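You operate a simulated robot arm through the tools that you are given. There is no shell and no other tool.

Carry out the task below with a simulated robot arm. There is one attempt and no reset: what you move stays moved.

TASK
Grease the roller block with the grease gun, take the coupler off and wipe away the old grease.
Fine: pump till a full ring shows, no surplus; stand the coupler on the table; use the wipe pad and put it back. Set down upright: grease coupler, wipe pad. What is to be rubbed or washed off counts as gone when no trace of it is left.

The check looks at the end state, three seconds after you hand in, the way a careful person would. Anything else that was tipped, shoved, dropped, spilled or broken makes it a failure.

THE ROBOT
A 6-joint arm with a two-finger parallel gripper, fixed in place. Base frame: the origin is on the floor under the middle of its stand, x ahead of it, y to its left, z up. Units: m, rad, N and s.
With the tool pointing down near the work surface it reaches from about 0.18 to 0.84 m from the base axis. Its first joint turns from -2.897 to 2.897 rad. Payload 3.91 kg.
Tool frame: the origin (TCP) lies between the finger pads and is the grasp point; the fingertips stand 0.03 m ahead of it; z points along the fingers, y is the line along which they close. Largest opening 0.11 m; finger width 0.02, thickness 0.01; the body of the gripper, 0.048 by 0.112 m, starts 0.055 m behind the TCP.
Orientation is told as [roll, pitch, yaw] about the base's x, y, z axes, in that order, counted from this pose: with the fingers straight down and closing along the base's y, the tool's x points along the base's -x, its y along +y and its z along -z.

THE INTERFACE
- The arm moves only by the tool drive_tool. Its argument "series" is a list of rows, each a list of 6 numbers: the shift along the base's x, y, z in units of 100 mm (1.0 is 100 mm), then the turn, a rotation vector about the base's x, y, z in units of 120 degrees (1.0 is 120 degrees). In form: [[dx, dy, dz, ax, ay, az], ...]. A call has 1 to 20 rows; each row is the pose to reach, as a shift and turn from the pose commanded when the call began. "hand" is the finger opening in mm, from 0 to 110, set as the call begins (left out, the last holds). A call with a number of a shift or a turn outside -1 to 1 is refused whole. Each row takes 0.2 s and may step no farther than 0.05 m and 0.15 rad from the row before; otherwise, or with a gripper value out of range, the whole call is refused. Where a pose cannot be reached the arm comes as near as it can. A force on the tool above 90 N (or 10 N above the force at the start of the call, whichever is more), or a blocked arm, ends the call early, and 0.2 s more pass. Each finger travels about 0.108 m/s and halts on what it meets, pressing with about 31 N; the grip force reading is that of the motor and also rises with nothing between the fingers. The clock runs only during rows and for 0.2 s after the last one: add rows that repeat a pose to give the fingers time. The reply holds the time, the measured pose of the TCP, the force on the tool along the base axes, the opening and the grip force, in the units named above and with some noise, with the torque about the TCP (base axes, N m) and any sound that the robot's microphone picked up.
- Cameras (640 x 400 px; columns grow to the right, rows downward): "scene" is fixed at [0.0531, -0.6462, 1.5342]; the picture's right is [0.66, 0.75, 0.00], its down [0.72, -0.64, -0.26] and it looks along [-0.19, 0.17, -0.97] (base axes); focal length 214 px, centre (320, 200). "wrist" rides on the gripper at [0.077, 0.007, -0.115] in the tool frame; the picture's right is [-0.09, 1.00, 0.00], its down [-0.80, -0.07, -0.59] and it looks along [-0.59, -0.05, 0.80] (tool axes); focal length 270 px, centre (320, 200). There is no depth. A picture from a camera that has moved, and an enlarged one, comes with that camera's place and axes in the base frame and with its lens. The place of the scene camera against the robot may be out by one fixed shift of up to 0.012 m in any direction.
- grab_frame(camera): a new picture of that camera. No time passes.
- slide_trunk(by): slides the trunk up (or, below 0, down) by that many m; the arm rides with it, the base frame stays. It gives what a move gives, with no picture.
- inspect(camera, box): a new picture of the part [left, top, right, bottom] of that camera's present view, enlarged. No time passes.
- hand_in(): hands the job in; it is judged then, once.

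Nothing tells you positions but the pictures and the camera data. Unless the task says otherwise, let go and move clear before handing in.

The tools are called after "Emit:" by a JSON object that holds its "fn" and its "kwargs". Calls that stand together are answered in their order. drive_tool: Moves the arm, as the interface text tells. Its arguments: {"type":"object","properties":{"series":{"type":"array","items":{"type":"array","items":{"type":"number"}}},"hand":{"type":"number"}},"required":["series"]} The other tools are called the same way: slide_trunk (by) moves the trunk up or down; grab_frame (camera) takes a picture; inspect (camera, box) takes an enlarged picture of a part of a camera's view; hand_in () hands the job in.

At the start:

```text
t: 0.0
tool_pos: [-0.0451, -0.3561, 1.2589]
orientation: [0.0, 0.0, 0.002]
contact_force: [-0.1, 0.0, 0.3]
moment: [0.02, -0.02, 0.02]
grip_width: 0.1098
gripper_force: 0.0
trunk travel left (down, up): [-0.475, 0.065]
```

scene: 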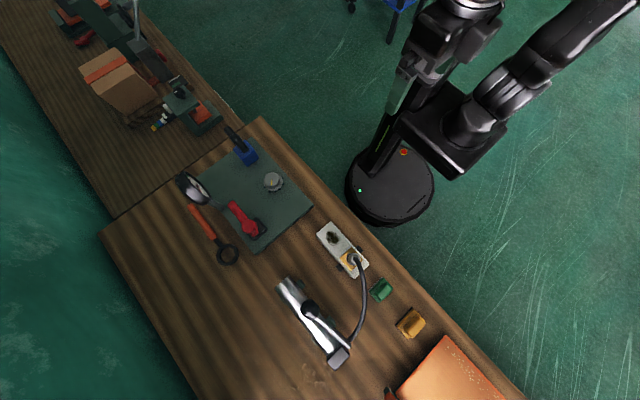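
wrist: 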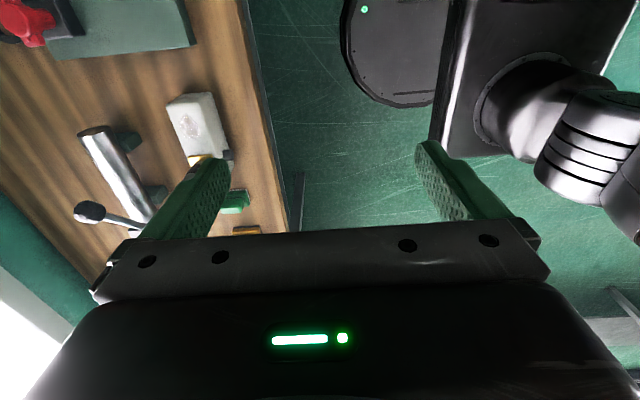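

I see a workbench with a grease gun (silver barrel, black handle, hose) whose coupler sits on a pale roller block, plus a green pad and an amber block near it. I'll first take enlarged looks at these items.

Emit:
{"fn": "inspect", "kwargs": {"camera": "scene", "box": [270, 200, 430, 300]}}

Emit:
{"fn": "inspect", "kwargs": {"camera": "scene", "box": [260, 260, 480, 400]}}

Emit:
{"fn": "inspect", "kwargs": {"camera": "scene", "box": [160, 110, 320, 270]}}

Emit:
{"fn": "inspect", "kwargs": {"camera": "wrist", "box": [60, 60, 300, 260]}}

```text
4.00 times, centred on (350, 250) of scene
camera zoom: at [0.0531, -0.6462, 1.5342], right [0.66, 0.75, 0.0], down [0.72, -0.64, -0.26], along [-0.19, 0.17, -0.97], focal length 858 px, centre (200, 0)
```

zoom: 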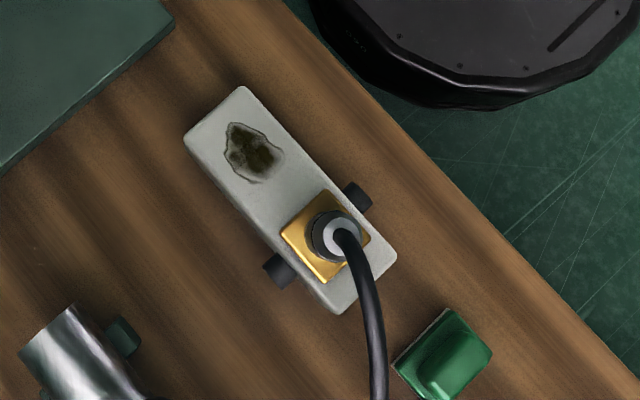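

```text
2.86 times, centred on (370, 330) of scene
camera zoom: at [0.0531, -0.6462, 1.5342], right [0.66, 0.75, 0.0], down [0.72, -0.64, -0.26], along [-0.19, 0.17, -0.97], focal length 613 px, centre (177, -171)
```

zoom: 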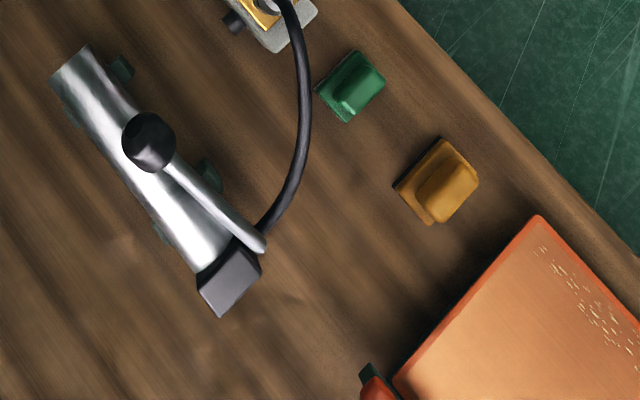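

```text
2.50 times, centred on (240, 190) of scene
camera zoom: at [0.0531, -0.6462, 1.5342], right [0.66, 0.75, 0.0], down [0.72, -0.64, -0.26], along [-0.19, 0.17, -0.97], focal length 536 px, centre (520, 225)
```

zoom: 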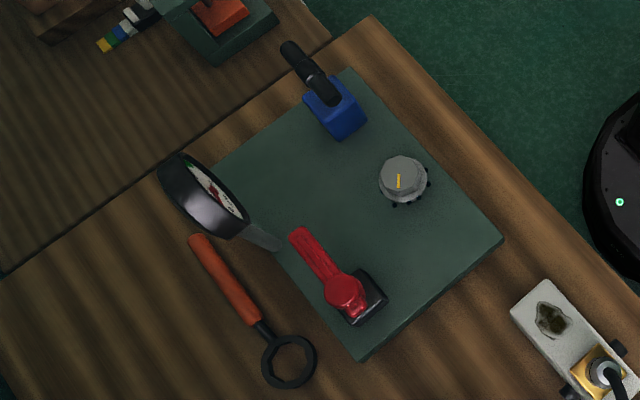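

```text
2.00 times, centred on (180, 160) of wrist
camera zoom: at [-0.1223, -0.3509, 1.3727], right [0.09, 1.0, 0.0], down [0.8, -0.07, 0.59], along [0.59, -0.05, -0.8], focal length 541 px, centre (600, 280)
```

zoom: 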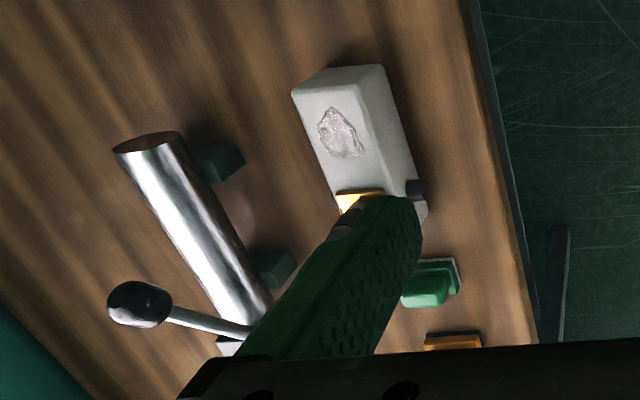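

The grease gun's hose coupler sits on a brass plate on the pale block, near (0.03, -0.59) with its top around z 0.93. The old grease patch is on the block's other end. I'll move the arm over that side to look closer with the wrist camera.

Emit:
{"fn": "drive_tool", "kwargs": {"series": [[0, -0.4, 0, 0, 0, 0], [0, -0.8, 0, 0, 0, 0], [0, -1.0, 0, 0, 0, 0]]}}

Emit:
{"fn": "drive_tool", "kwargs": {"series": [[-0.2, -0.4, 0, 0, 0, 0], [-0.4, -0.8, 0, 0, 0, 0], [-0.5, -1.0, 0, 0, 0, 0], [-0.5, -1.0, 0, 0, 0, 0]]}}

Emit:
{"fn": "grab_frame", "kwargs": {"camera": "wrist"}}

Emit:
{"fn": "grab_frame", "kwargs": {"camera": "scene"}}

```text
t: 0.8
tool_pos: [-0.0447, -0.4557, 1.2594]
orientation: [-0.001, -0.002, -0.001]
contact_force: [0.3, -0.4, -0.5]
moment: [0.04, -0.02, 0.01]
grip_width: 0.1098
gripper_force: 0.1
trunk travel left (down, up): [-0.475, 0.065]
```

```text
t: 1.8
tool_pos: [-0.0952, -0.5562, 1.2595]
orientation: [0.0, 0.001, 0.001]
contact_force: [-0.3, 0.1, -0.4]
moment: [-0.01, -0.02, -0.05]
grip_width: 0.1101
gripper_force: 0.0
trunk travel left (down, up): [-0.475, 0.065]
```

```text
taken
camera wrist: at [-0.1726, -0.5512, 1.3729], right [0.09, 1.0, 0.0], down [0.8, -0.07, 0.59], along [0.59, -0.05, -0.8], focal length 270 px, centre (320, 200)
```

wrist: 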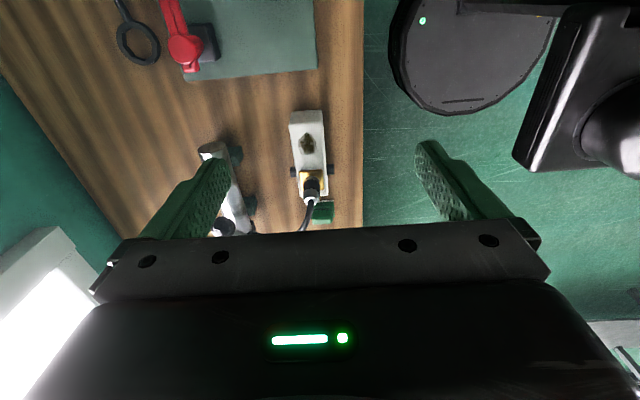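

```text
taken
```

scene: 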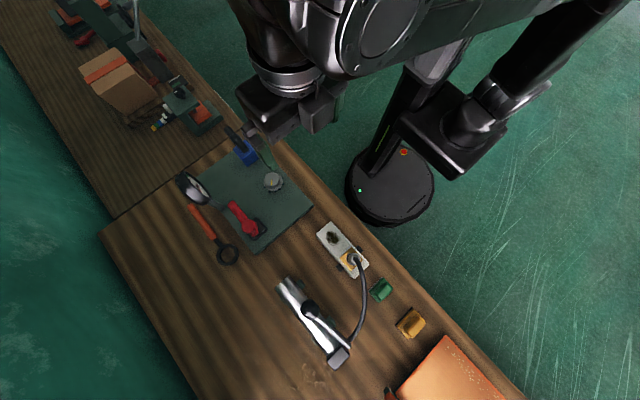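

Emit:
{"fn": "inspect", "kwargs": {"camera": "wrist", "box": [180, 90, 360, 240]}}

Emit:
{"fn": "inspect", "kwargs": {"camera": "scene", "box": [310, 215, 440, 345]}}

Emit:
{"fn": "inspect", "kwargs": {"camera": "scene", "box": [270, 270, 370, 375]}}

Emit:
{"fn": "inspect", "kwargs": {"camera": "scene", "box": [370, 320, 530, 400]}}

```text
2.67 times, centred on (270, 165) of wrist
camera zoom: at [-0.1726, -0.5512, 1.3729], right [0.09, 1.0, 0.0], down [0.8, -0.07, 0.59], along [0.59, -0.05, -0.8], focal length 721 px, centre (453, 293)
```

zoom: 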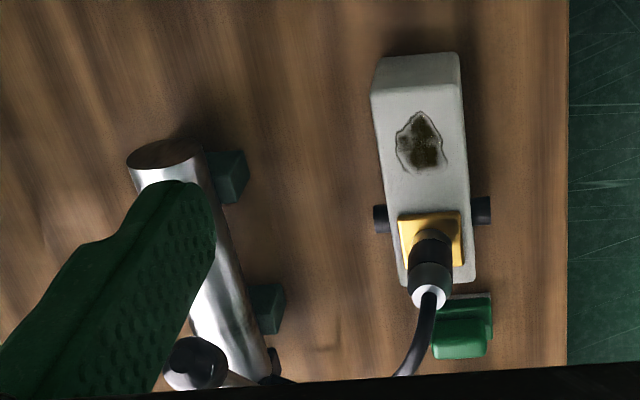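

```text
3.08 times, centred on (375, 280) of scene
camera zoom: at [0.0531, -0.6462, 1.5342], right [0.66, 0.75, 0.0], down [0.72, -0.64, -0.26], along [-0.19, 0.17, -0.97], focal length 660 px, centre (151, -46)
```

zoom: 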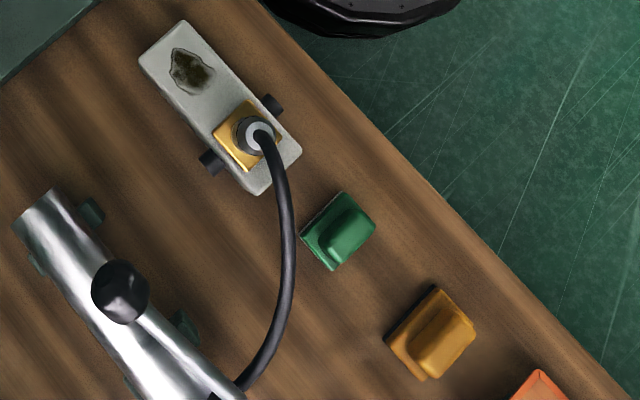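

```text
3.81 times, centred on (320, 322) of scene
camera zoom: at [0.0531, -0.6462, 1.5342], right [0.66, 0.75, 0.0], down [0.72, -0.64, -0.26], along [-0.19, 0.17, -0.97], focal length 817 px, centre (320, -267)
```

zoom: 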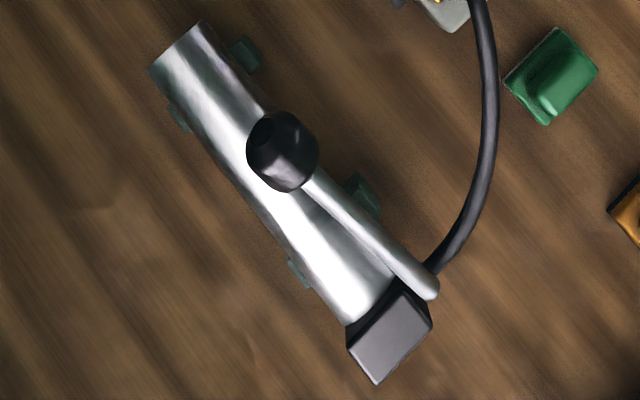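

```text
4.00 times, centred on (450, 360) of scene
camera zoom: at [0.0531, -0.6462, 1.5342], right [0.66, 0.75, 0.0], down [0.72, -0.64, -0.26], along [-0.19, 0.17, -0.97], focal length 858 px, centre (-200, -440)
```

zoom: 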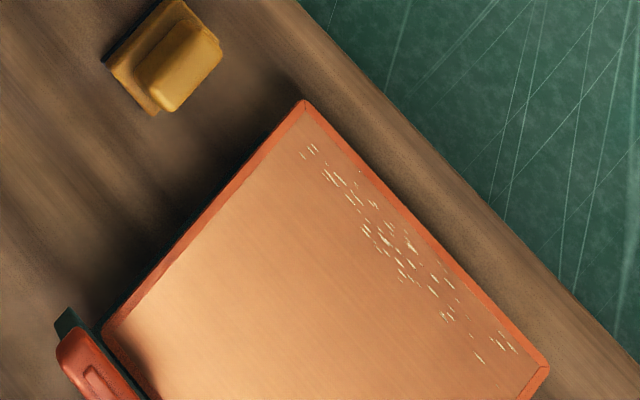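

There are two pads with grip ridges (green and amber), so I need a closer look to tell which is the wipe pad. I'll turn the hand so the camera looks away from the robot and hover over the block.

Emit:
{"fn": "drive_tool", "kwargs": {"series": [[0.1, 0, 0, 0, 0, -0.068], [0.2, 0, 0, 0, 0, -0.136], [0.3, 0, 0, 0, 0, -0.204], [0.4, 0, 0, 0, 0, -0.272], [0.5, 0, 0, 0, 0, -0.34], [0.6, 0, 0, 0, 0, -0.408], [0.7, 0, 0, 0, 0, -0.476], [0.8, 0, 0, 0, 0, -0.544], [0.9, 0, 0, 0, 0, -0.612], [1.0, 0, 0, 0, 0, -0.68], [1.0, 0, 0, 0, 0, -0.75], [1.0, 0, 0, 0, 0, -0.75]]}}

Emit:
{"fn": "grab_frame", "kwargs": {"camera": "wrist"}}

Emit:
{"fn": "grab_frame", "kwargs": {"camera": "scene"}}

```text
t: 4.4
tool_pos: [0.0046, -0.5562, 1.2599]
orientation: [-0.001, -0.002, -1.57]
contact_force: [-0.1, -0.4, -1.2]
moment: [0.0, 0.0, -0.01]
grip_width: 0.1101
gripper_force: 0.1
trunk travel left (down, up): [-0.475, 0.065]
```

```text
taken
camera wrist: at [0.0114, -0.4809, 1.3726], right [1.0, -0.09, 0.0], down [-0.07, -0.8, 0.59], along [-0.05, -0.59, -0.8], focal length 270 px, centre (320, 200)
```

wrist: 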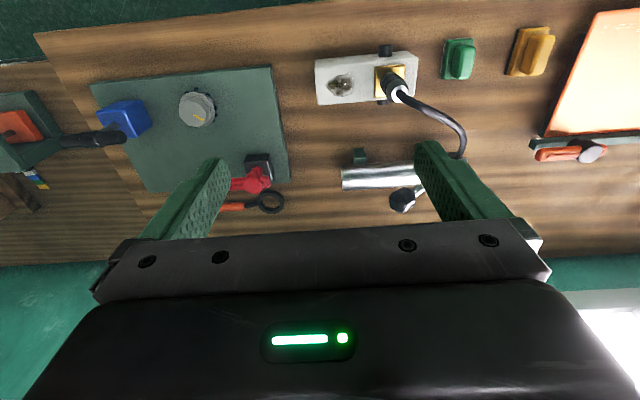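

```text
taken
```

scene: 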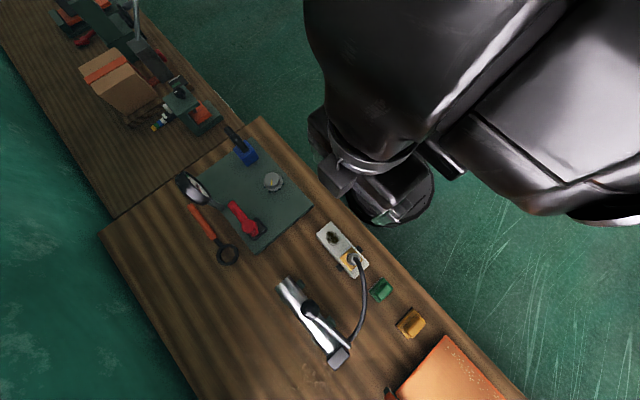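

Emit:
{"fn": "inspect", "kwargs": {"camera": "wrist", "box": [300, 20, 480, 130]}}

Emit:
{"fn": "inspect", "kwargs": {"camera": "wrist", "box": [420, 10, 640, 170]}}

Emit:
{"fn": "inspect", "kwargs": {"camera": "wrist", "box": [320, 110, 500, 230]}}

```text
3.56 times, centred on (390, 75) of wrist
camera zoom: at [0.0114, -0.4809, 1.3726], right [1.0, -0.09, 0.0], down [-0.07, -0.8, 0.59], along [-0.05, -0.59, -0.8], focal length 961 px, centre (71, 644)
```

zoom: 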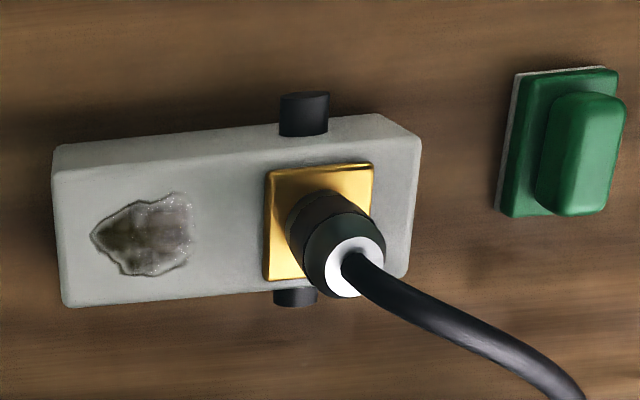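

```text
2.50 times, centred on (530, 90) of wrist
camera zoom: at [0.0114, -0.4809, 1.3726], right [1.0, -0.09, 0.0], down [-0.07, -0.8, 0.59], along [-0.05, -0.59, -0.8], focal length 676 px, centre (-205, 475)
```

zoom: 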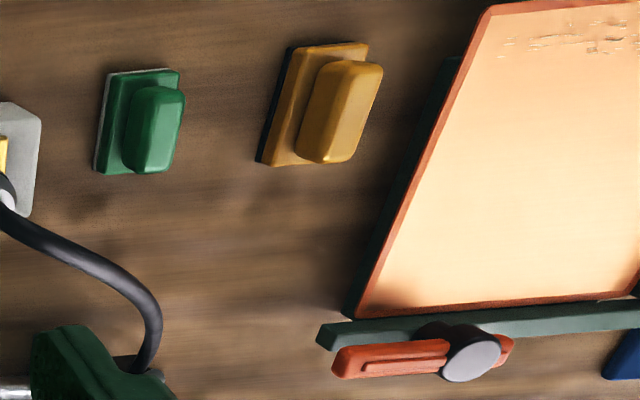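

```text
3.33 times, centred on (410, 170) of wrist
camera zoom: at [0.0114, -0.4809, 1.3726], right [1.0, -0.09, 0.0], down [-0.07, -0.8, 0.59], along [-0.05, -0.59, -0.8], focal length 901 px, centre (20, 300)
```

zoom: 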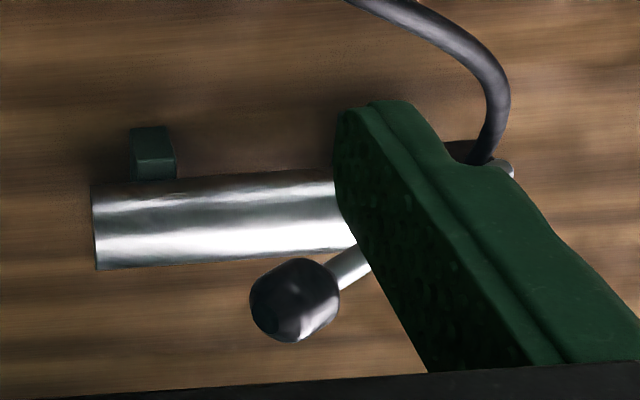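

The green pad has a pale felt underside and sits next to the roller block. The amber one has a black abrasive underside next to a scratched board, so I take green as the wipe pad. The table is about z 0.88, block top about 0.92 and coupler top about 0.99; I'll get closer for better measurements.

Emit:
{"fn": "drive_tool", "kwargs": {"series": [[0.3, 0.2, -0.3, 0, 0, 0], [0.6, 0.4, -0.6, 0, 0, 0], [0.95, 0.6, -0.9, 0, 0, 0], [0.95, 0.6, -1.0, 0, 0, 0], [0.95, 0.6, -1.0, 0, 0, 0]]}}

Emit:
{"fn": "grab_frame", "kwargs": {"camera": "wrist"}}

Emit:
{"fn": "inspect", "kwargs": {"camera": "wrist", "box": [200, 0, 420, 140]}}

Emit:
{"fn": "inspect", "kwargs": {"camera": "wrist", "box": [220, 80, 440, 220]}}

```text
refused: row 3 steps farther than a row can; nothing moved
```

```text
taken
camera wrist: at [0.0114, -0.4809, 1.3726], right [1.0, -0.09, 0.0], down [-0.07, -0.8, 0.59], along [-0.05, -0.59, -0.8], focal length 270 px, centre (320, 200)
```

wrist: 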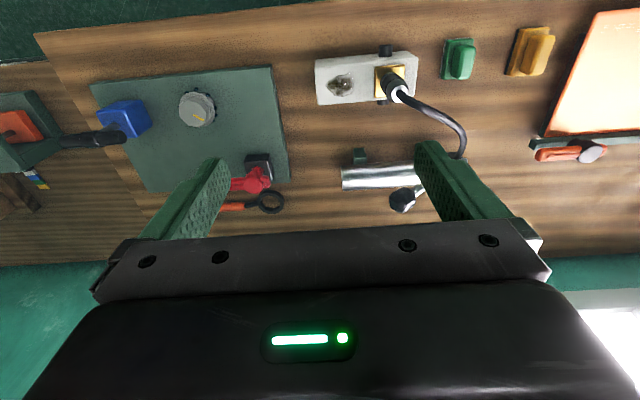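

```text
2.86 times, centred on (310, 70) of wrist
camera zoom: at [0.0114, -0.4809, 1.3726], right [1.0, -0.09, 0.0], down [-0.07, -0.8, 0.59], along [-0.05, -0.59, -0.8], focal length 772 px, centre (349, 571)
```

zoom: 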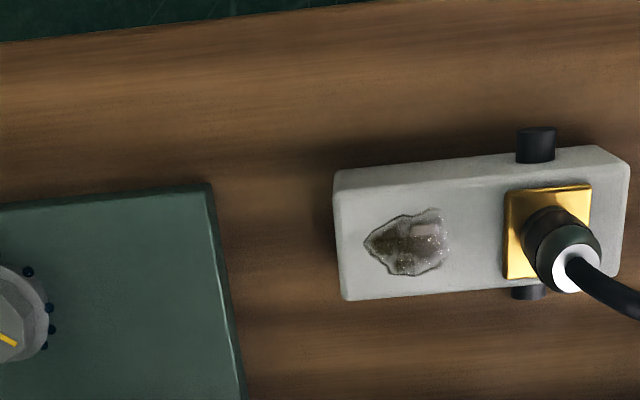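

```text
2.86 times, centred on (330, 150) of wrist
camera zoom: at [0.0114, -0.4809, 1.3726], right [1.0, -0.09, 0.0], down [-0.07, -0.8, 0.59], along [-0.05, -0.59, -0.8], focal length 772 px, centre (291, 343)
```

zoom: 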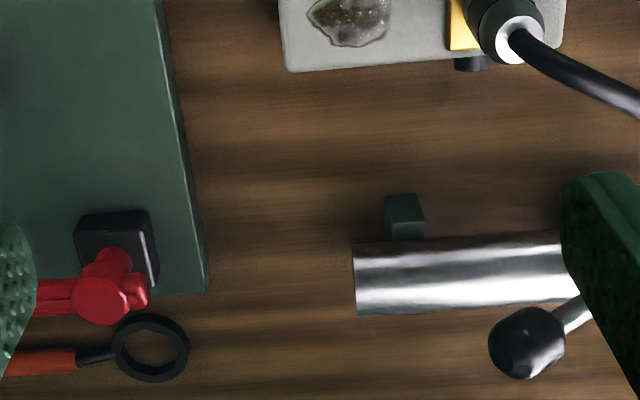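

The move was refused for too large a step; I'll repeat it with smaller steps.

Emit:
{"fn": "drive_tool", "kwargs": {"series": [[0.24, 0.15, -0.25, 0, 0, 0], [0.48, 0.3, -0.5, 0, 0, 0], [0.72, 0.45, -0.75, 0, 0, 0], [0.95, 0.6, -1.0, 0, 0, 0], [0.95, 0.6, -1.0, 0, 0, 0]]}}

Emit:
{"fn": "grab_frame", "kwargs": {"camera": "wrist"}}

Emit:
{"fn": "inspect", "kwargs": {"camera": "wrist", "box": [220, 0, 440, 140]}}

Emit:
{"fn": "inspect", "kwargs": {"camera": "wrist", "box": [220, 80, 440, 220]}}

```text
t: 5.6
tool_pos: [0.0992, -0.4952, 1.1595]
orientation: [-0.001, 0.001, -1.568]
contact_force: [-0.2, 0.0, -0.3]
moment: [-0.01, -0.01, -0.01]
grip_width: 0.11
gripper_force: 0.0
trunk travel left (down, up): [-0.475, 0.065]
```

```text
taken
camera wrist: at [0.1059, -0.4209, 1.2731], right [1.0, -0.09, 0.0], down [-0.07, -0.8, 0.59], along [-0.05, -0.59, -0.8], focal length 270 px, centre (320, 200)
```

wrist: 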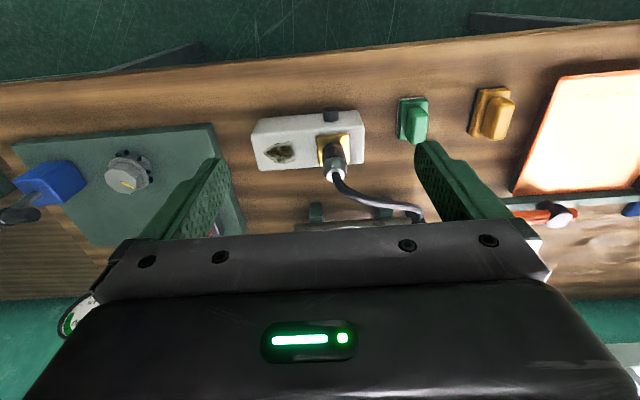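

```text
2.86 times, centred on (330, 70) of wrist
camera zoom: at [0.1059, -0.4209, 1.2731], right [1.0, -0.09, 0.0], down [-0.07, -0.8, 0.59], along [-0.05, -0.59, -0.8], focal length 772 px, centre (291, 571)
```

zoom: 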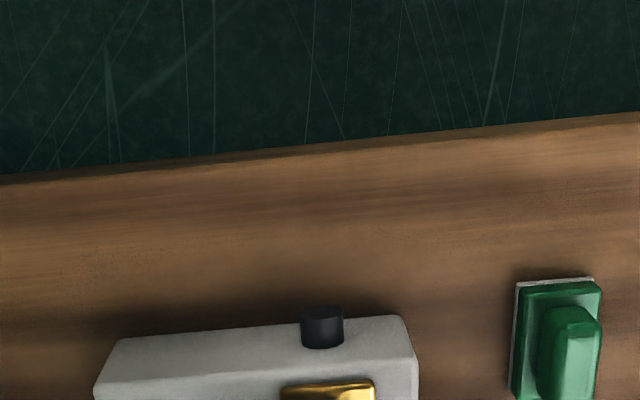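

```text
2.86 times, centred on (330, 150) of wrist
camera zoom: at [0.1059, -0.4209, 1.2731], right [1.0, -0.09, 0.0], down [-0.07, -0.8, 0.59], along [-0.05, -0.59, -0.8], focal length 772 px, centre (291, 343)
```

zoom: 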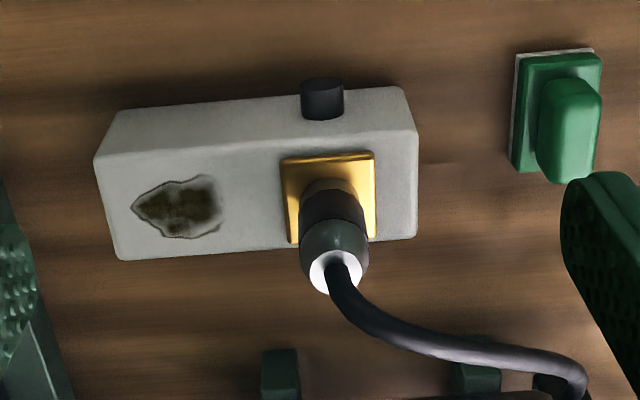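

Now I have the coupler top near (0.111, -0.591, 0.993), the pad handle near (0.238, -0.58, 0.89), and the table nearer z 0.86. Next I look at the grease gun and lever from a spot further out.

Emit:
{"fn": "drive_tool", "kwargs": {"series": [[0.1, -0.4, 0, 0, 0, 0], [0.2, -0.8, 0, 0, 0, 0], [0.2, -1.0, 0, 0, 0, 0], [0.2, -1.0, 0, 0, 0, 0]]}}

Emit:
{"fn": "grab_frame", "kwargs": {"camera": "wrist"}}

Emit:
{"fn": "inspect", "kwargs": {"camera": "wrist", "box": [220, 80, 440, 220]}}

Emit:
{"fn": "grab_frame", "kwargs": {"camera": "scene"}}

```text
t: 6.6
tool_pos: [0.1189, -0.5955, 1.1597]
orientation: [0.0, 0.0, -1.57]
contact_force: [-1.0, 0.6, 0.2]
moment: [0.05, -0.01, -0.02]
grip_width: 0.1098
gripper_force: 0.0
trunk travel left (down, up): [-0.475, 0.065]
```

```text
taken
camera wrist: at [0.126, -0.5206, 1.273], right [1.0, -0.09, 0.0], down [-0.07, -0.8, 0.59], along [-0.05, -0.59, -0.8], focal length 270 px, centre (320, 200)
```

wrist: 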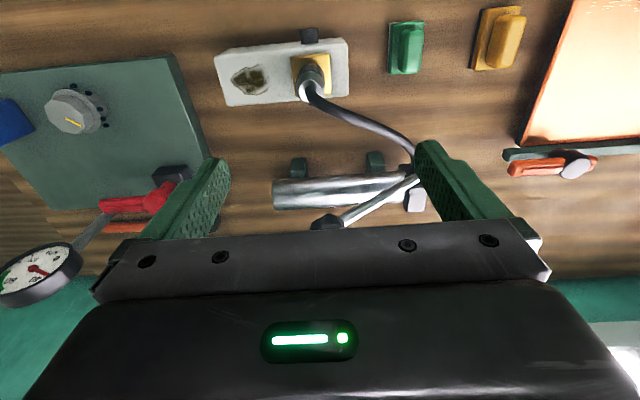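

```text
2.86 times, centred on (330, 150) of wrist
camera zoom: at [0.126, -0.5206, 1.273], right [1.0, -0.09, 0.0], down [-0.07, -0.8, 0.59], along [-0.05, -0.59, -0.8], focal length 772 px, centre (291, 343)
```

zoom: 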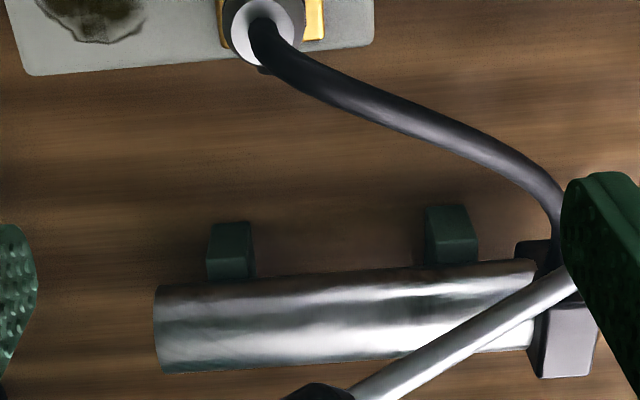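

```text
taken
```

scene: 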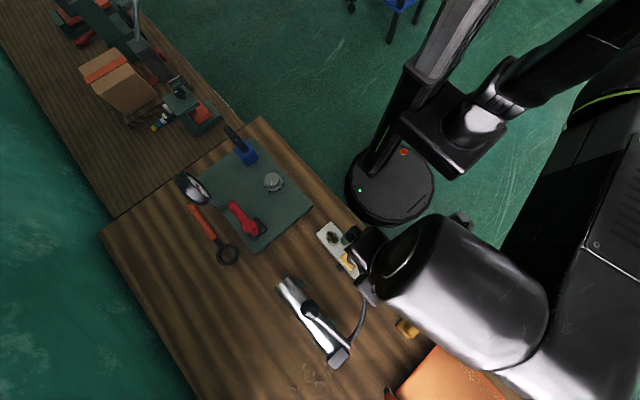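

The lever knob is near (0.115, -0.732, 1.04), with its pivot near (0.25, -0.745, 0.93), so it swings in the x–z plane. I'll turn the hand back so the fingers close along y and hover above the knob.

Emit:
{"fn": "drive_tool", "kwargs": {"series": [[0, -0.09, 0, 0, 0, 0.068], [0, -0.18, 0, 0, 0, 0.136], [0, -0.27, 0, 0, 0, 0.204], [0, -0.36, 0, 0, 0, 0.272], [0, -0.45, 0, 0, 0, 0.34], [0, -0.54, 0, 0, 0, 0.408], [0, -0.63, 0, 0, 0, 0.476], [0, -0.72, 0, 0, 0, 0.544], [0, -0.81, 0, 0, 0, 0.612], [0, -0.9, 0, 0, 0, 0.68], [0, -1.0, 0, 0, 0, 0.75], [0, -1.0, 0, 0, 0, 0.75]]}}

Emit:
{"fn": "grab_frame", "kwargs": {"camera": "wrist"}}

Emit:
{"fn": "inspect", "kwargs": {"camera": "wrist", "box": [230, 80, 450, 220]}}

Emit:
{"fn": "grab_frame", "kwargs": {"camera": "scene"}}

```text
t: 9.2
tool_pos: [0.1205, -0.6957, 1.1593]
orientation: [0.0, -0.001, 0.003]
contact_force: [-0.7, -0.5, -0.2]
moment: [0.01, 0.0, 0.02]
grip_width: 0.1099
gripper_force: 0.1
trunk travel left (down, up): [-0.475, 0.065]
```

```text
taken
camera wrist: at [0.0427, -0.691, 1.2725], right [0.09, 1.0, 0.0], down [0.8, -0.07, 0.59], along [0.59, -0.05, -0.8], focal length 270 px, centre (320, 200)
```

wrist: 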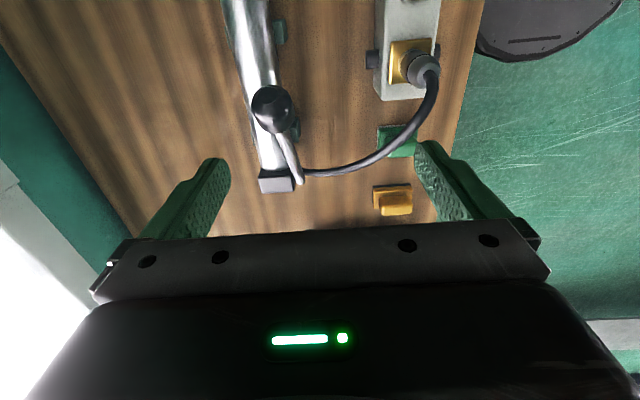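

```text
2.86 times, centred on (340, 150) of wrist
camera zoom: at [0.0427, -0.691, 1.2725], right [0.09, 1.0, 0.0], down [0.8, -0.07, 0.59], along [0.59, -0.05, -0.8], focal length 772 px, centre (263, 343)
```

zoom: 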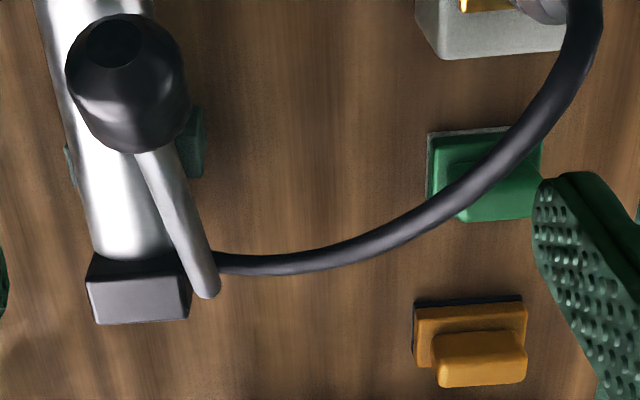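

```text
taken
```

scene: 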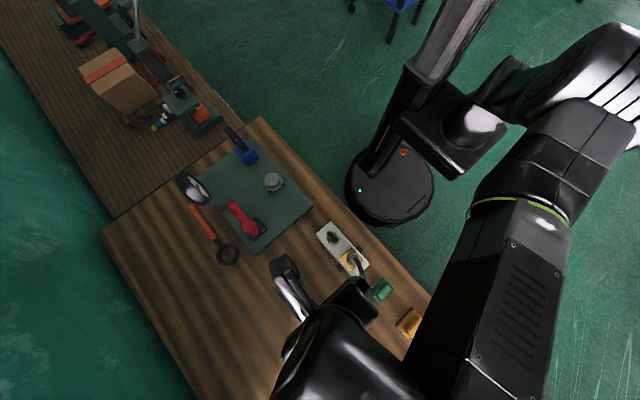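

The knob is about 37 mm wide at roughly (0.115, -0.737, 1.04). I'll line up over it and check before lowering the open fingers around it.

Emit:
{"fn": "drive_tool", "kwargs": {"series": [[-0.03, -0.2, -0.1, 0, 0, 0], [-0.055, -0.41, -0.2, 0, 0, 0], [-0.055, -0.41, -0.4, 0, 0, 0], [-0.055, -0.41, -0.4, 0, 0, 0]], "hand": 90}}

Emit:
{"fn": "grab_frame", "kwargs": {"camera": "wrist"}}

Emit:
{"fn": "grab_frame", "kwargs": {"camera": "scene"}}

```text
t: 10.2
tool_pos: [0.116, -0.7374, 1.1186]
orientation: [0.0, 0.001, -0.002]
contact_force: [0.3, 0.0, -0.5]
moment: [-0.01, -0.04, 0.0]
grip_width: 0.09
gripper_force: 0.0
trunk travel left (down, up): [-0.475, 0.065]
```

```text
taken
camera wrist: at [0.0379, -0.7319, 1.2322], right [0.09, 1.0, 0.0], down [0.8, -0.07, 0.59], along [0.59, -0.05, -0.8], focal length 270 px, centre (320, 200)
```

wrist: 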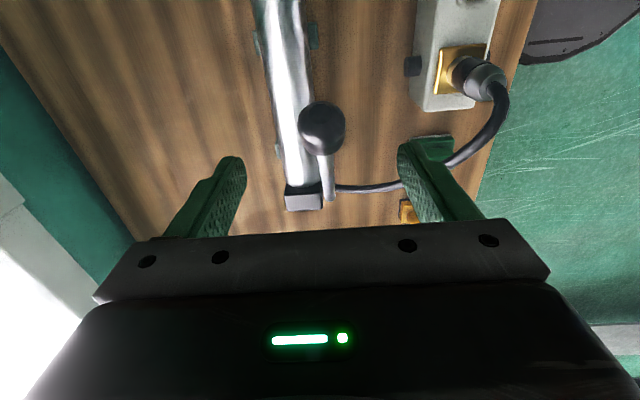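

```text
taken
```

scene: 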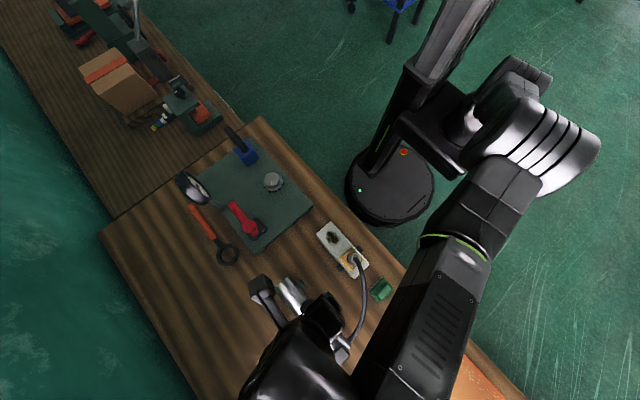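

Emit:
{"fn": "drive_tool", "kwargs": {"series": [[-0.01, 0, -0.25, 0, 0, 0], [-0.01, 0, -0.5, 0, 0, 0], [-0.01, 0, -0.72, 0, 0, 0], [-0.01, 0, -0.72, 0, 0, 0]]}}

Emit:
{"fn": "grab_frame", "kwargs": {"camera": "wrist"}}

Emit:
{"fn": "inspect", "kwargs": {"camera": "scene", "box": [240, 220, 400, 380]}}

```text
t: 11.2
tool_pos: [0.1133, -0.7376, 1.0466]
orientation: [0.0, 0.0, -0.002]
contact_force: [-0.1, -0.4, 0.3]
moment: [0.01, 0.02, 0.02]
grip_width: 0.0901
gripper_force: 0.1
trunk travel left (down, up): [-0.475, 0.065]
```

```text
taken
camera wrist: at [0.0363, -0.7327, 1.1603], right [0.09, 1.0, 0.0], down [0.8, -0.07, 0.59], along [0.59, -0.05, -0.8], focal length 270 px, centre (320, 200)
```

wrist: 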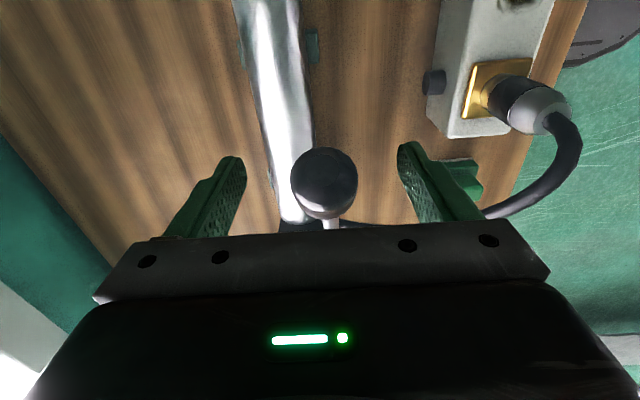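

```text
2.50 times, centred on (320, 300) of scene
camera zoom: at [0.0531, -0.6462, 1.5342], right [0.66, 0.75, 0.0], down [0.72, -0.64, -0.26], along [-0.19, 0.17, -0.97], focal length 536 px, centre (320, -50)
```

zoom: 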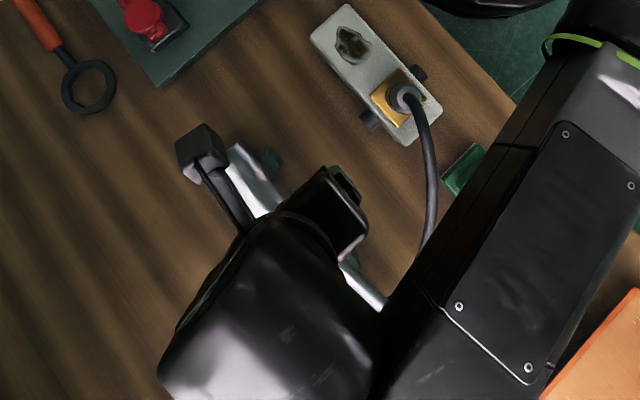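

The knob sits squarely between the fingers, and the wrist camera also sees the coupler base. I'll take a baseline close-up there and then close on the knob.

Emit:
{"fn": "inspect", "kwargs": {"camera": "wrist", "box": [420, 40, 600, 150]}}

Emit:
{"fn": "drive_tool", "kwargs": {"series": [[0, 0.02, 0, 0, 0, 0], [0, 0.02, 0, 0, 0, 0], [0, 0.02, 0, 0, 0, 0], [0, 0.02, 0, 0, 0, 0]], "hand": 30}}

Emit:
{"fn": "grab_frame", "kwargs": {"camera": "wrist"}}

```text
3.56 times, centred on (510, 95) of wrist
camera zoom: at [0.0363, -0.7327, 1.1603], right [0.09, 1.0, 0.0], down [0.8, -0.07, 0.59], along [0.59, -0.05, -0.8], focal length 961 px, centre (-356, 573)
```

zoom: 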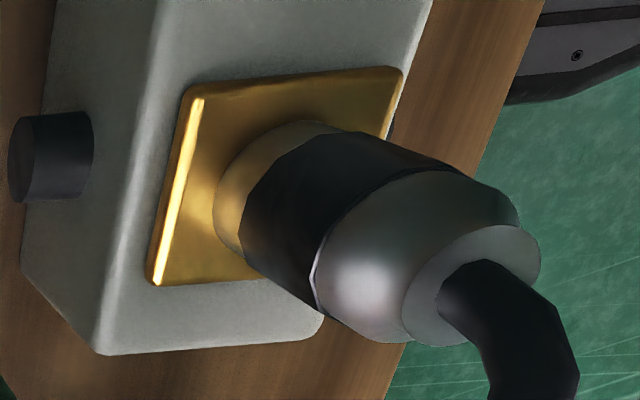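

```text
t: 12.2
tool_pos: [0.1129, -0.7351, 1.0463]
orientation: [-0.001, -0.001, -0.001]
contact_force: [-0.4, 0.7, 1.2]
moment: [0.01, -0.06, 0.02]
grip_width: 0.0356
gripper_force: 44.6
trunk travel left (down, up): [-0.475, 0.065]
```

```text
taken
camera wrist: at [0.0362, -0.7304, 1.1606], right [0.09, 1.0, 0.0], down [0.8, -0.07, 0.59], along [0.59, -0.05, -0.8], focal length 270 px, centre (320, 200)
```

wrist: 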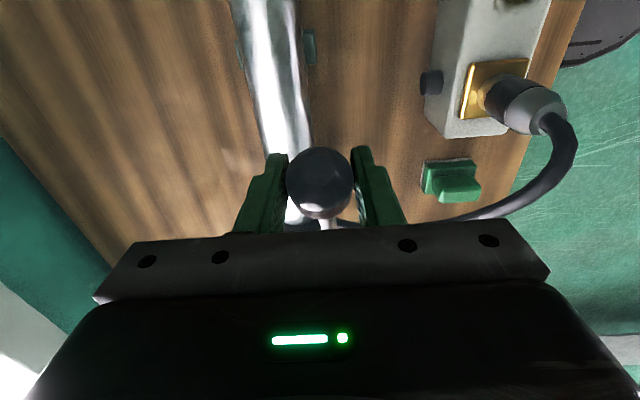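

I have the knob (35.6 mm grip). Now I'll push it down a small first step along its arc and check the forces.

Emit:
{"fn": "drive_tool", "kwargs": {"series": [[-0.043, 0, -0.066, 0, 0, 0], [-0.087, 0, -0.133, 0, 0, 0], [-0.087, 0, -0.133, 0, 0, 0]]}}

Emit:
{"fn": "grab_frame", "kwargs": {"camera": "wrist"}}

```text
t: 13.0
tool_pos: [0.1059, -0.7346, 1.0344]
orientation: [-0.002, 0.0, 0.001]
contact_force: [2.0, -6.7, 9.9]
moment: [-0.15, -1.31, 0.06]
grip_width: 0.0358
gripper_force: 45.1
trunk travel left (down, up): [-0.475, 0.065]
```

```text
taken
camera wrist: at [0.0276, -0.7302, 1.1475], right [0.09, 1.0, 0.0], down [0.8, -0.07, 0.59], along [0.59, -0.05, -0.8], focal length 270 px, centre (320, 200)
```

wrist: 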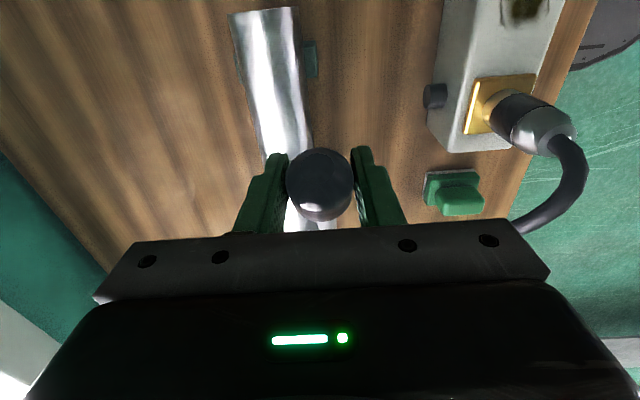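

The lever moves with about 10 N resistance, but the wrist is fighting the knob's rotation. I'll continue down while rotating the hand with the lever and easing sideways slightly.

Emit:
{"fn": "drive_tool", "kwargs": {"series": [[-0.03, -0.02, -0.03, 0, -0.04, 0], [-0.075, -0.02, -0.1, 0, -0.07, 0], [-0.12, -0.02, -0.195, 0, -0.1, 0], [-0.163, -0.02, -0.29, 0, -0.125, 0], [-0.163, -0.02, -0.29, 0, -0.125, 0]]}}

Emit:
{"fn": "grab_frame", "kwargs": {"camera": "wrist"}}

Emit:
{"fn": "inspect", "kwargs": {"camera": "wrist", "box": [420, 40, 600, 150]}}

Emit:
{"fn": "inspect", "kwargs": {"camera": "scene", "box": [240, 220, 400, 380]}}

```text
t: 14.2
tool_pos: [0.0896, -0.7347, 1.0064]
orientation: [0.0, -0.264, 0.002]
contact_force: [3.6, 9.5, -1.6]
moment: [0.37, 0.16, 0.09]
grip_width: 0.0354
gripper_force: 44.7
trunk travel left (down, up): [-0.475, 0.065]
```

```text
taken
camera wrist: at [-0.0149, -0.7305, 1.0951], right [0.08, 1.0, 0.02], down [0.62, -0.07, 0.78], along [0.78, -0.05, -0.62], focal length 270 px, centre (320, 200)
```

wrist: 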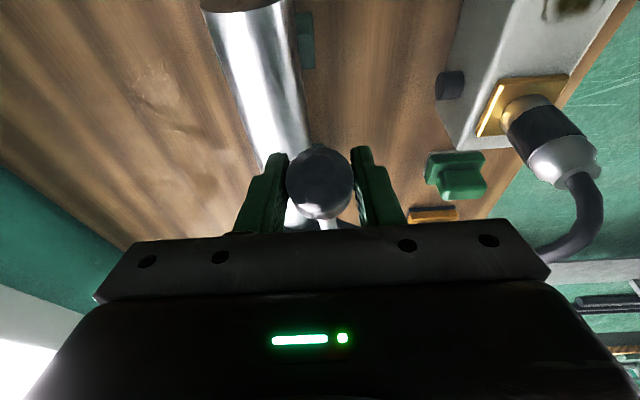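

```text
3.56 times, centred on (510, 95) of wrist
camera zoom: at [-0.0149, -0.7305, 1.0951], right [0.08, 1.0, 0.02], down [0.62, -0.07, 0.78], along [0.78, -0.05, -0.62], focal length 961 px, centre (-356, 573)
```

zoom: 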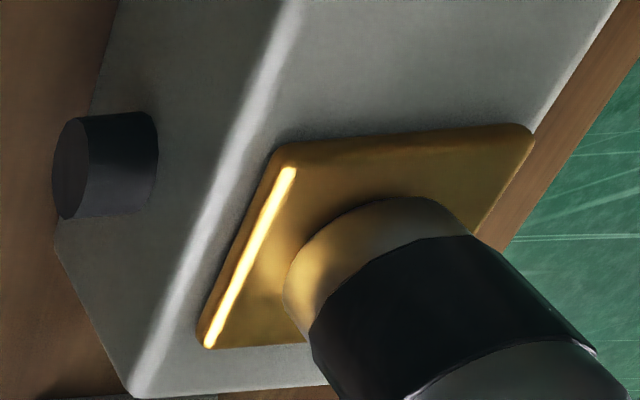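

```text
2.50 times, centred on (320, 300) of scene
camera zoom: at [0.0531, -0.6462, 1.5342], right [0.66, 0.75, 0.0], down [0.72, -0.64, -0.26], along [-0.19, 0.17, -0.97], focal length 536 px, centre (320, -50)
```

zoom: 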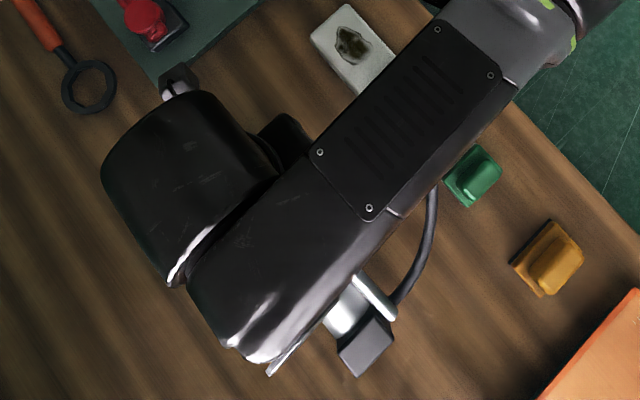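

The rotation trick removed the twist; the hand is now at about 15° of stroke with only a small side load. I'll continue the stroke further and correct the sideways offset.

Emit:
{"fn": "drive_tool", "kwargs": {"series": [[-0.028, 0.012, -0.075, 0, -0.021, 0], [-0.055, 0.012, -0.153, 0, -0.042, 0], [-0.08, 0.012, -0.232, 0, -0.063, 0], [-0.101, 0.012, -0.31, 0, -0.083, 0], [-0.101, 0.012, -0.31, 0, -0.083, 0]]}}

Emit:
{"fn": "grab_frame", "kwargs": {"camera": "wrist"}}

Emit:
{"fn": "inspect", "kwargs": {"camera": "wrist", "box": [420, 40, 620, 200]}}

```text
t: 15.4
tool_pos: [0.081, -0.7352, 0.9751]
orientation: [-0.002, -0.435, 0.002]
contact_force: [14.4, 0.2, 6.7]
moment: [-0.1, -1.25, 0.14]
grip_width: 0.0355
gripper_force: 44.6
trunk travel left (down, up): [-0.475, 0.065]
```

```text
taken
camera wrist: at [-0.0383, -0.7304, 1.0454], right [0.08, 1.0, 0.03], down [0.48, -0.07, 0.88], along [0.88, -0.05, -0.48], focal length 270 px, centre (320, 200)
```

wrist: 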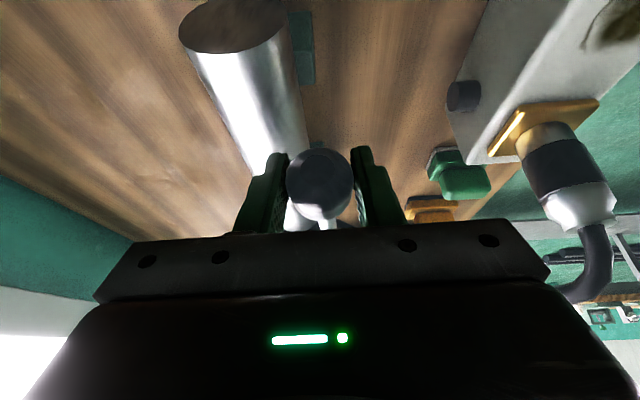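

```text
2.50 times, centred on (520, 120) of wrist
camera zoom: at [-0.0383, -0.7304, 1.0454], right [0.08, 1.0, 0.03], down [0.48, -0.07, 0.88], along [0.88, -0.05, -0.48], focal length 676 px, centre (-180, 400)
```

zoom: 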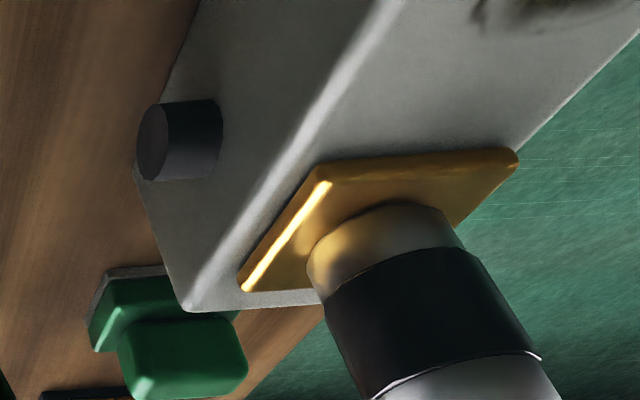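

The stroke is at about 27° with the lever near 9° above horizontal; nothing shows at the coupler yet. The fingertips are about 9 mm above the barrel, so I'll go only a few millimetres further and relieve the x pull.

Emit:
{"fn": "drive_tool", "kwargs": {"series": [[0.02, 0, -0.02, 0, -0.02, 0], [0.018, 0, -0.05, 0, -0.03, 0], [0.018, 0, -0.05, 0, -0.03, 0]]}}

Emit:
{"fn": "inspect", "kwargs": {"camera": "wrist", "box": [420, 40, 620, 200]}}

Emit:
{"fn": "inspect", "kwargs": {"camera": "wrist", "box": [200, 100, 420, 240]}}

```text
t: 16.2
tool_pos: [0.0783, -0.7346, 0.9686]
orientation: [0.003, -0.497, -0.002]
contact_force: [0.8, 2.6, -7.1]
moment: [0.09, 1.34, -0.02]
grip_width: 0.0357
gripper_force: 45.1
trunk travel left (down, up): [-0.475, 0.065]
```

```text
2.50 times, centred on (520, 120) of wrist
camera zoom: at [-0.0439, -0.7304, 1.0312], right [0.08, 1.0, 0.04], down [0.42, -0.07, 0.9], along [0.9, -0.05, -0.42], focal length 676 px, centre (-180, 400)
```

zoom: 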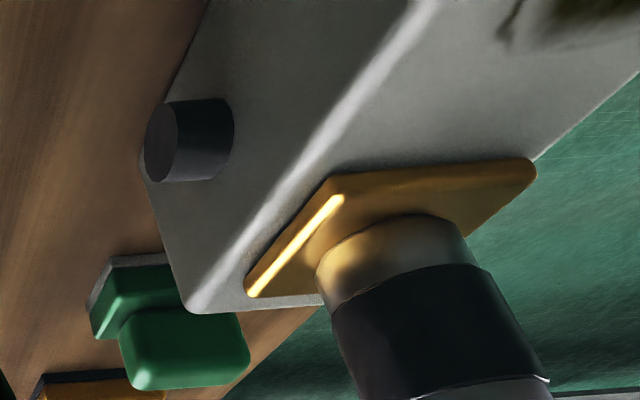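

```text
2.86 times, centred on (310, 170) of wrist
camera zoom: at [-0.0439, -0.7304, 1.0312], right [0.08, 1.0, 0.04], down [0.42, -0.07, 0.9], along [0.9, -0.05, -0.42], focal length 772 px, centre (349, 286)
```

zoom: 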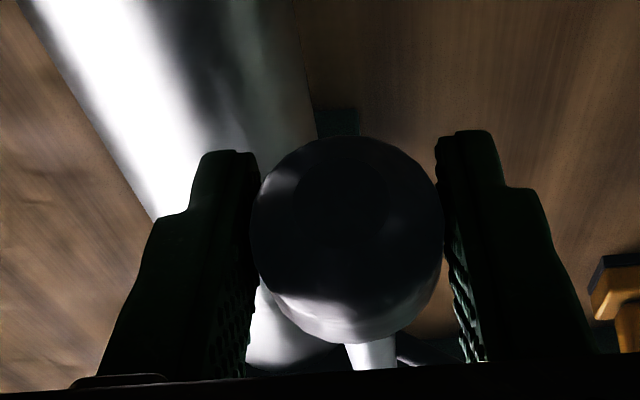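

No end stop and no grease yet. I'll bring the lever back up along the same arc and check whether a return stroke shows grease at the coupler.

Emit:
{"fn": "drive_tool", "kwargs": {"series": [[0.019, 0, 0.16, 0, 0.04, 0], [0.063, 0, 0.3, 0, 0.0817, 0], [0.12, 0, 0.436, 0, 0.1233, 0], [0.187, 0, 0.566, 0, 0.165, 0], [0.266, 0, 0.69, 0, 0.2067, 0], [0.32, 0, 0.765, 0, 0.232, 0], [0.32, 0, 0.765, 0, 0.232, 0]]}}

Emit:
{"fn": "grab_frame", "kwargs": {"camera": "wrist"}}

Emit:
{"fn": "inspect", "kwargs": {"camera": "wrist", "box": [420, 40, 600, 150]}}

Emit:
{"fn": "inspect", "kwargs": {"camera": "scene", "box": [310, 215, 400, 295]}}

```text
t: 17.8
tool_pos: [0.1137, -0.7348, 1.0469]
orientation: [-0.002, -0.013, -0.002]
contact_force: [3.7, 2.9, 5.1]
moment: [0.02, -0.91, 0.13]
grip_width: 0.0354
gripper_force: 44.8
trunk travel left (down, up): [-0.475, 0.065]
```

```text
taken
camera wrist: at [0.0342, -0.7301, 1.1593], right [0.09, 1.0, 0.0], down [0.79, -0.07, 0.6], along [0.6, -0.05, -0.8], focal length 270 px, centre (320, 200)
```

wrist: 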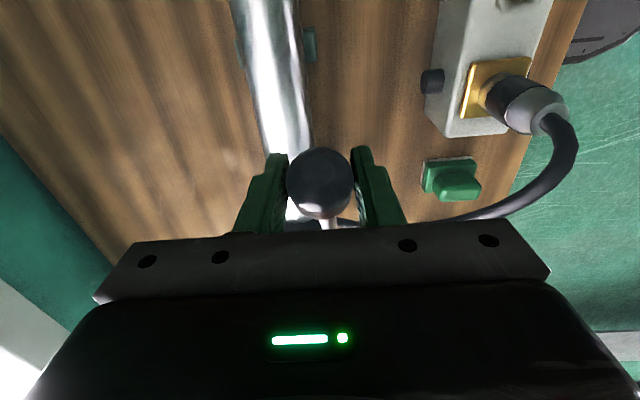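

```text
3.56 times, centred on (510, 95) of wrist
camera zoom: at [0.0342, -0.7301, 1.1593], right [0.09, 1.0, 0.0], down [0.79, -0.07, 0.6], along [0.6, -0.05, -0.8], focal length 961 px, centre (-356, 573)
```

zoom: 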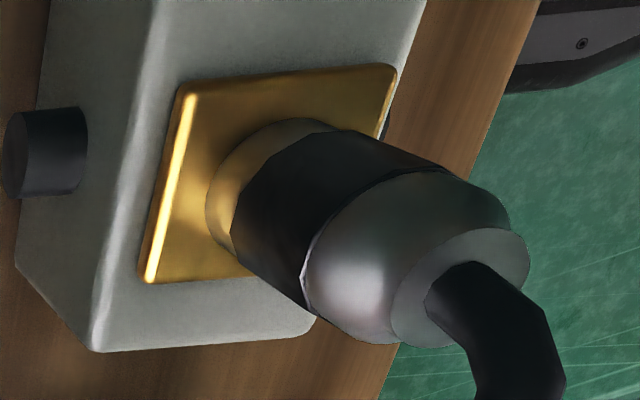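

```text
5.00 times, centred on (355, 255) of scene
camera zoom: at [0.0531, -0.6462, 1.5342], right [0.66, 0.75, 0.0], down [0.72, -0.64, -0.26], along [-0.19, 0.17, -0.97], focal length 1072 px, centre (145, -75)
```

zoom: 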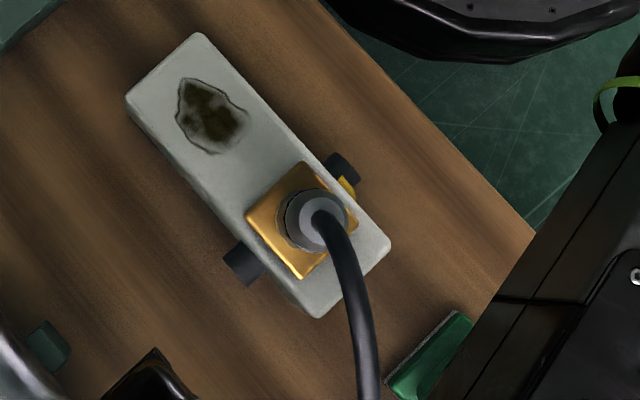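

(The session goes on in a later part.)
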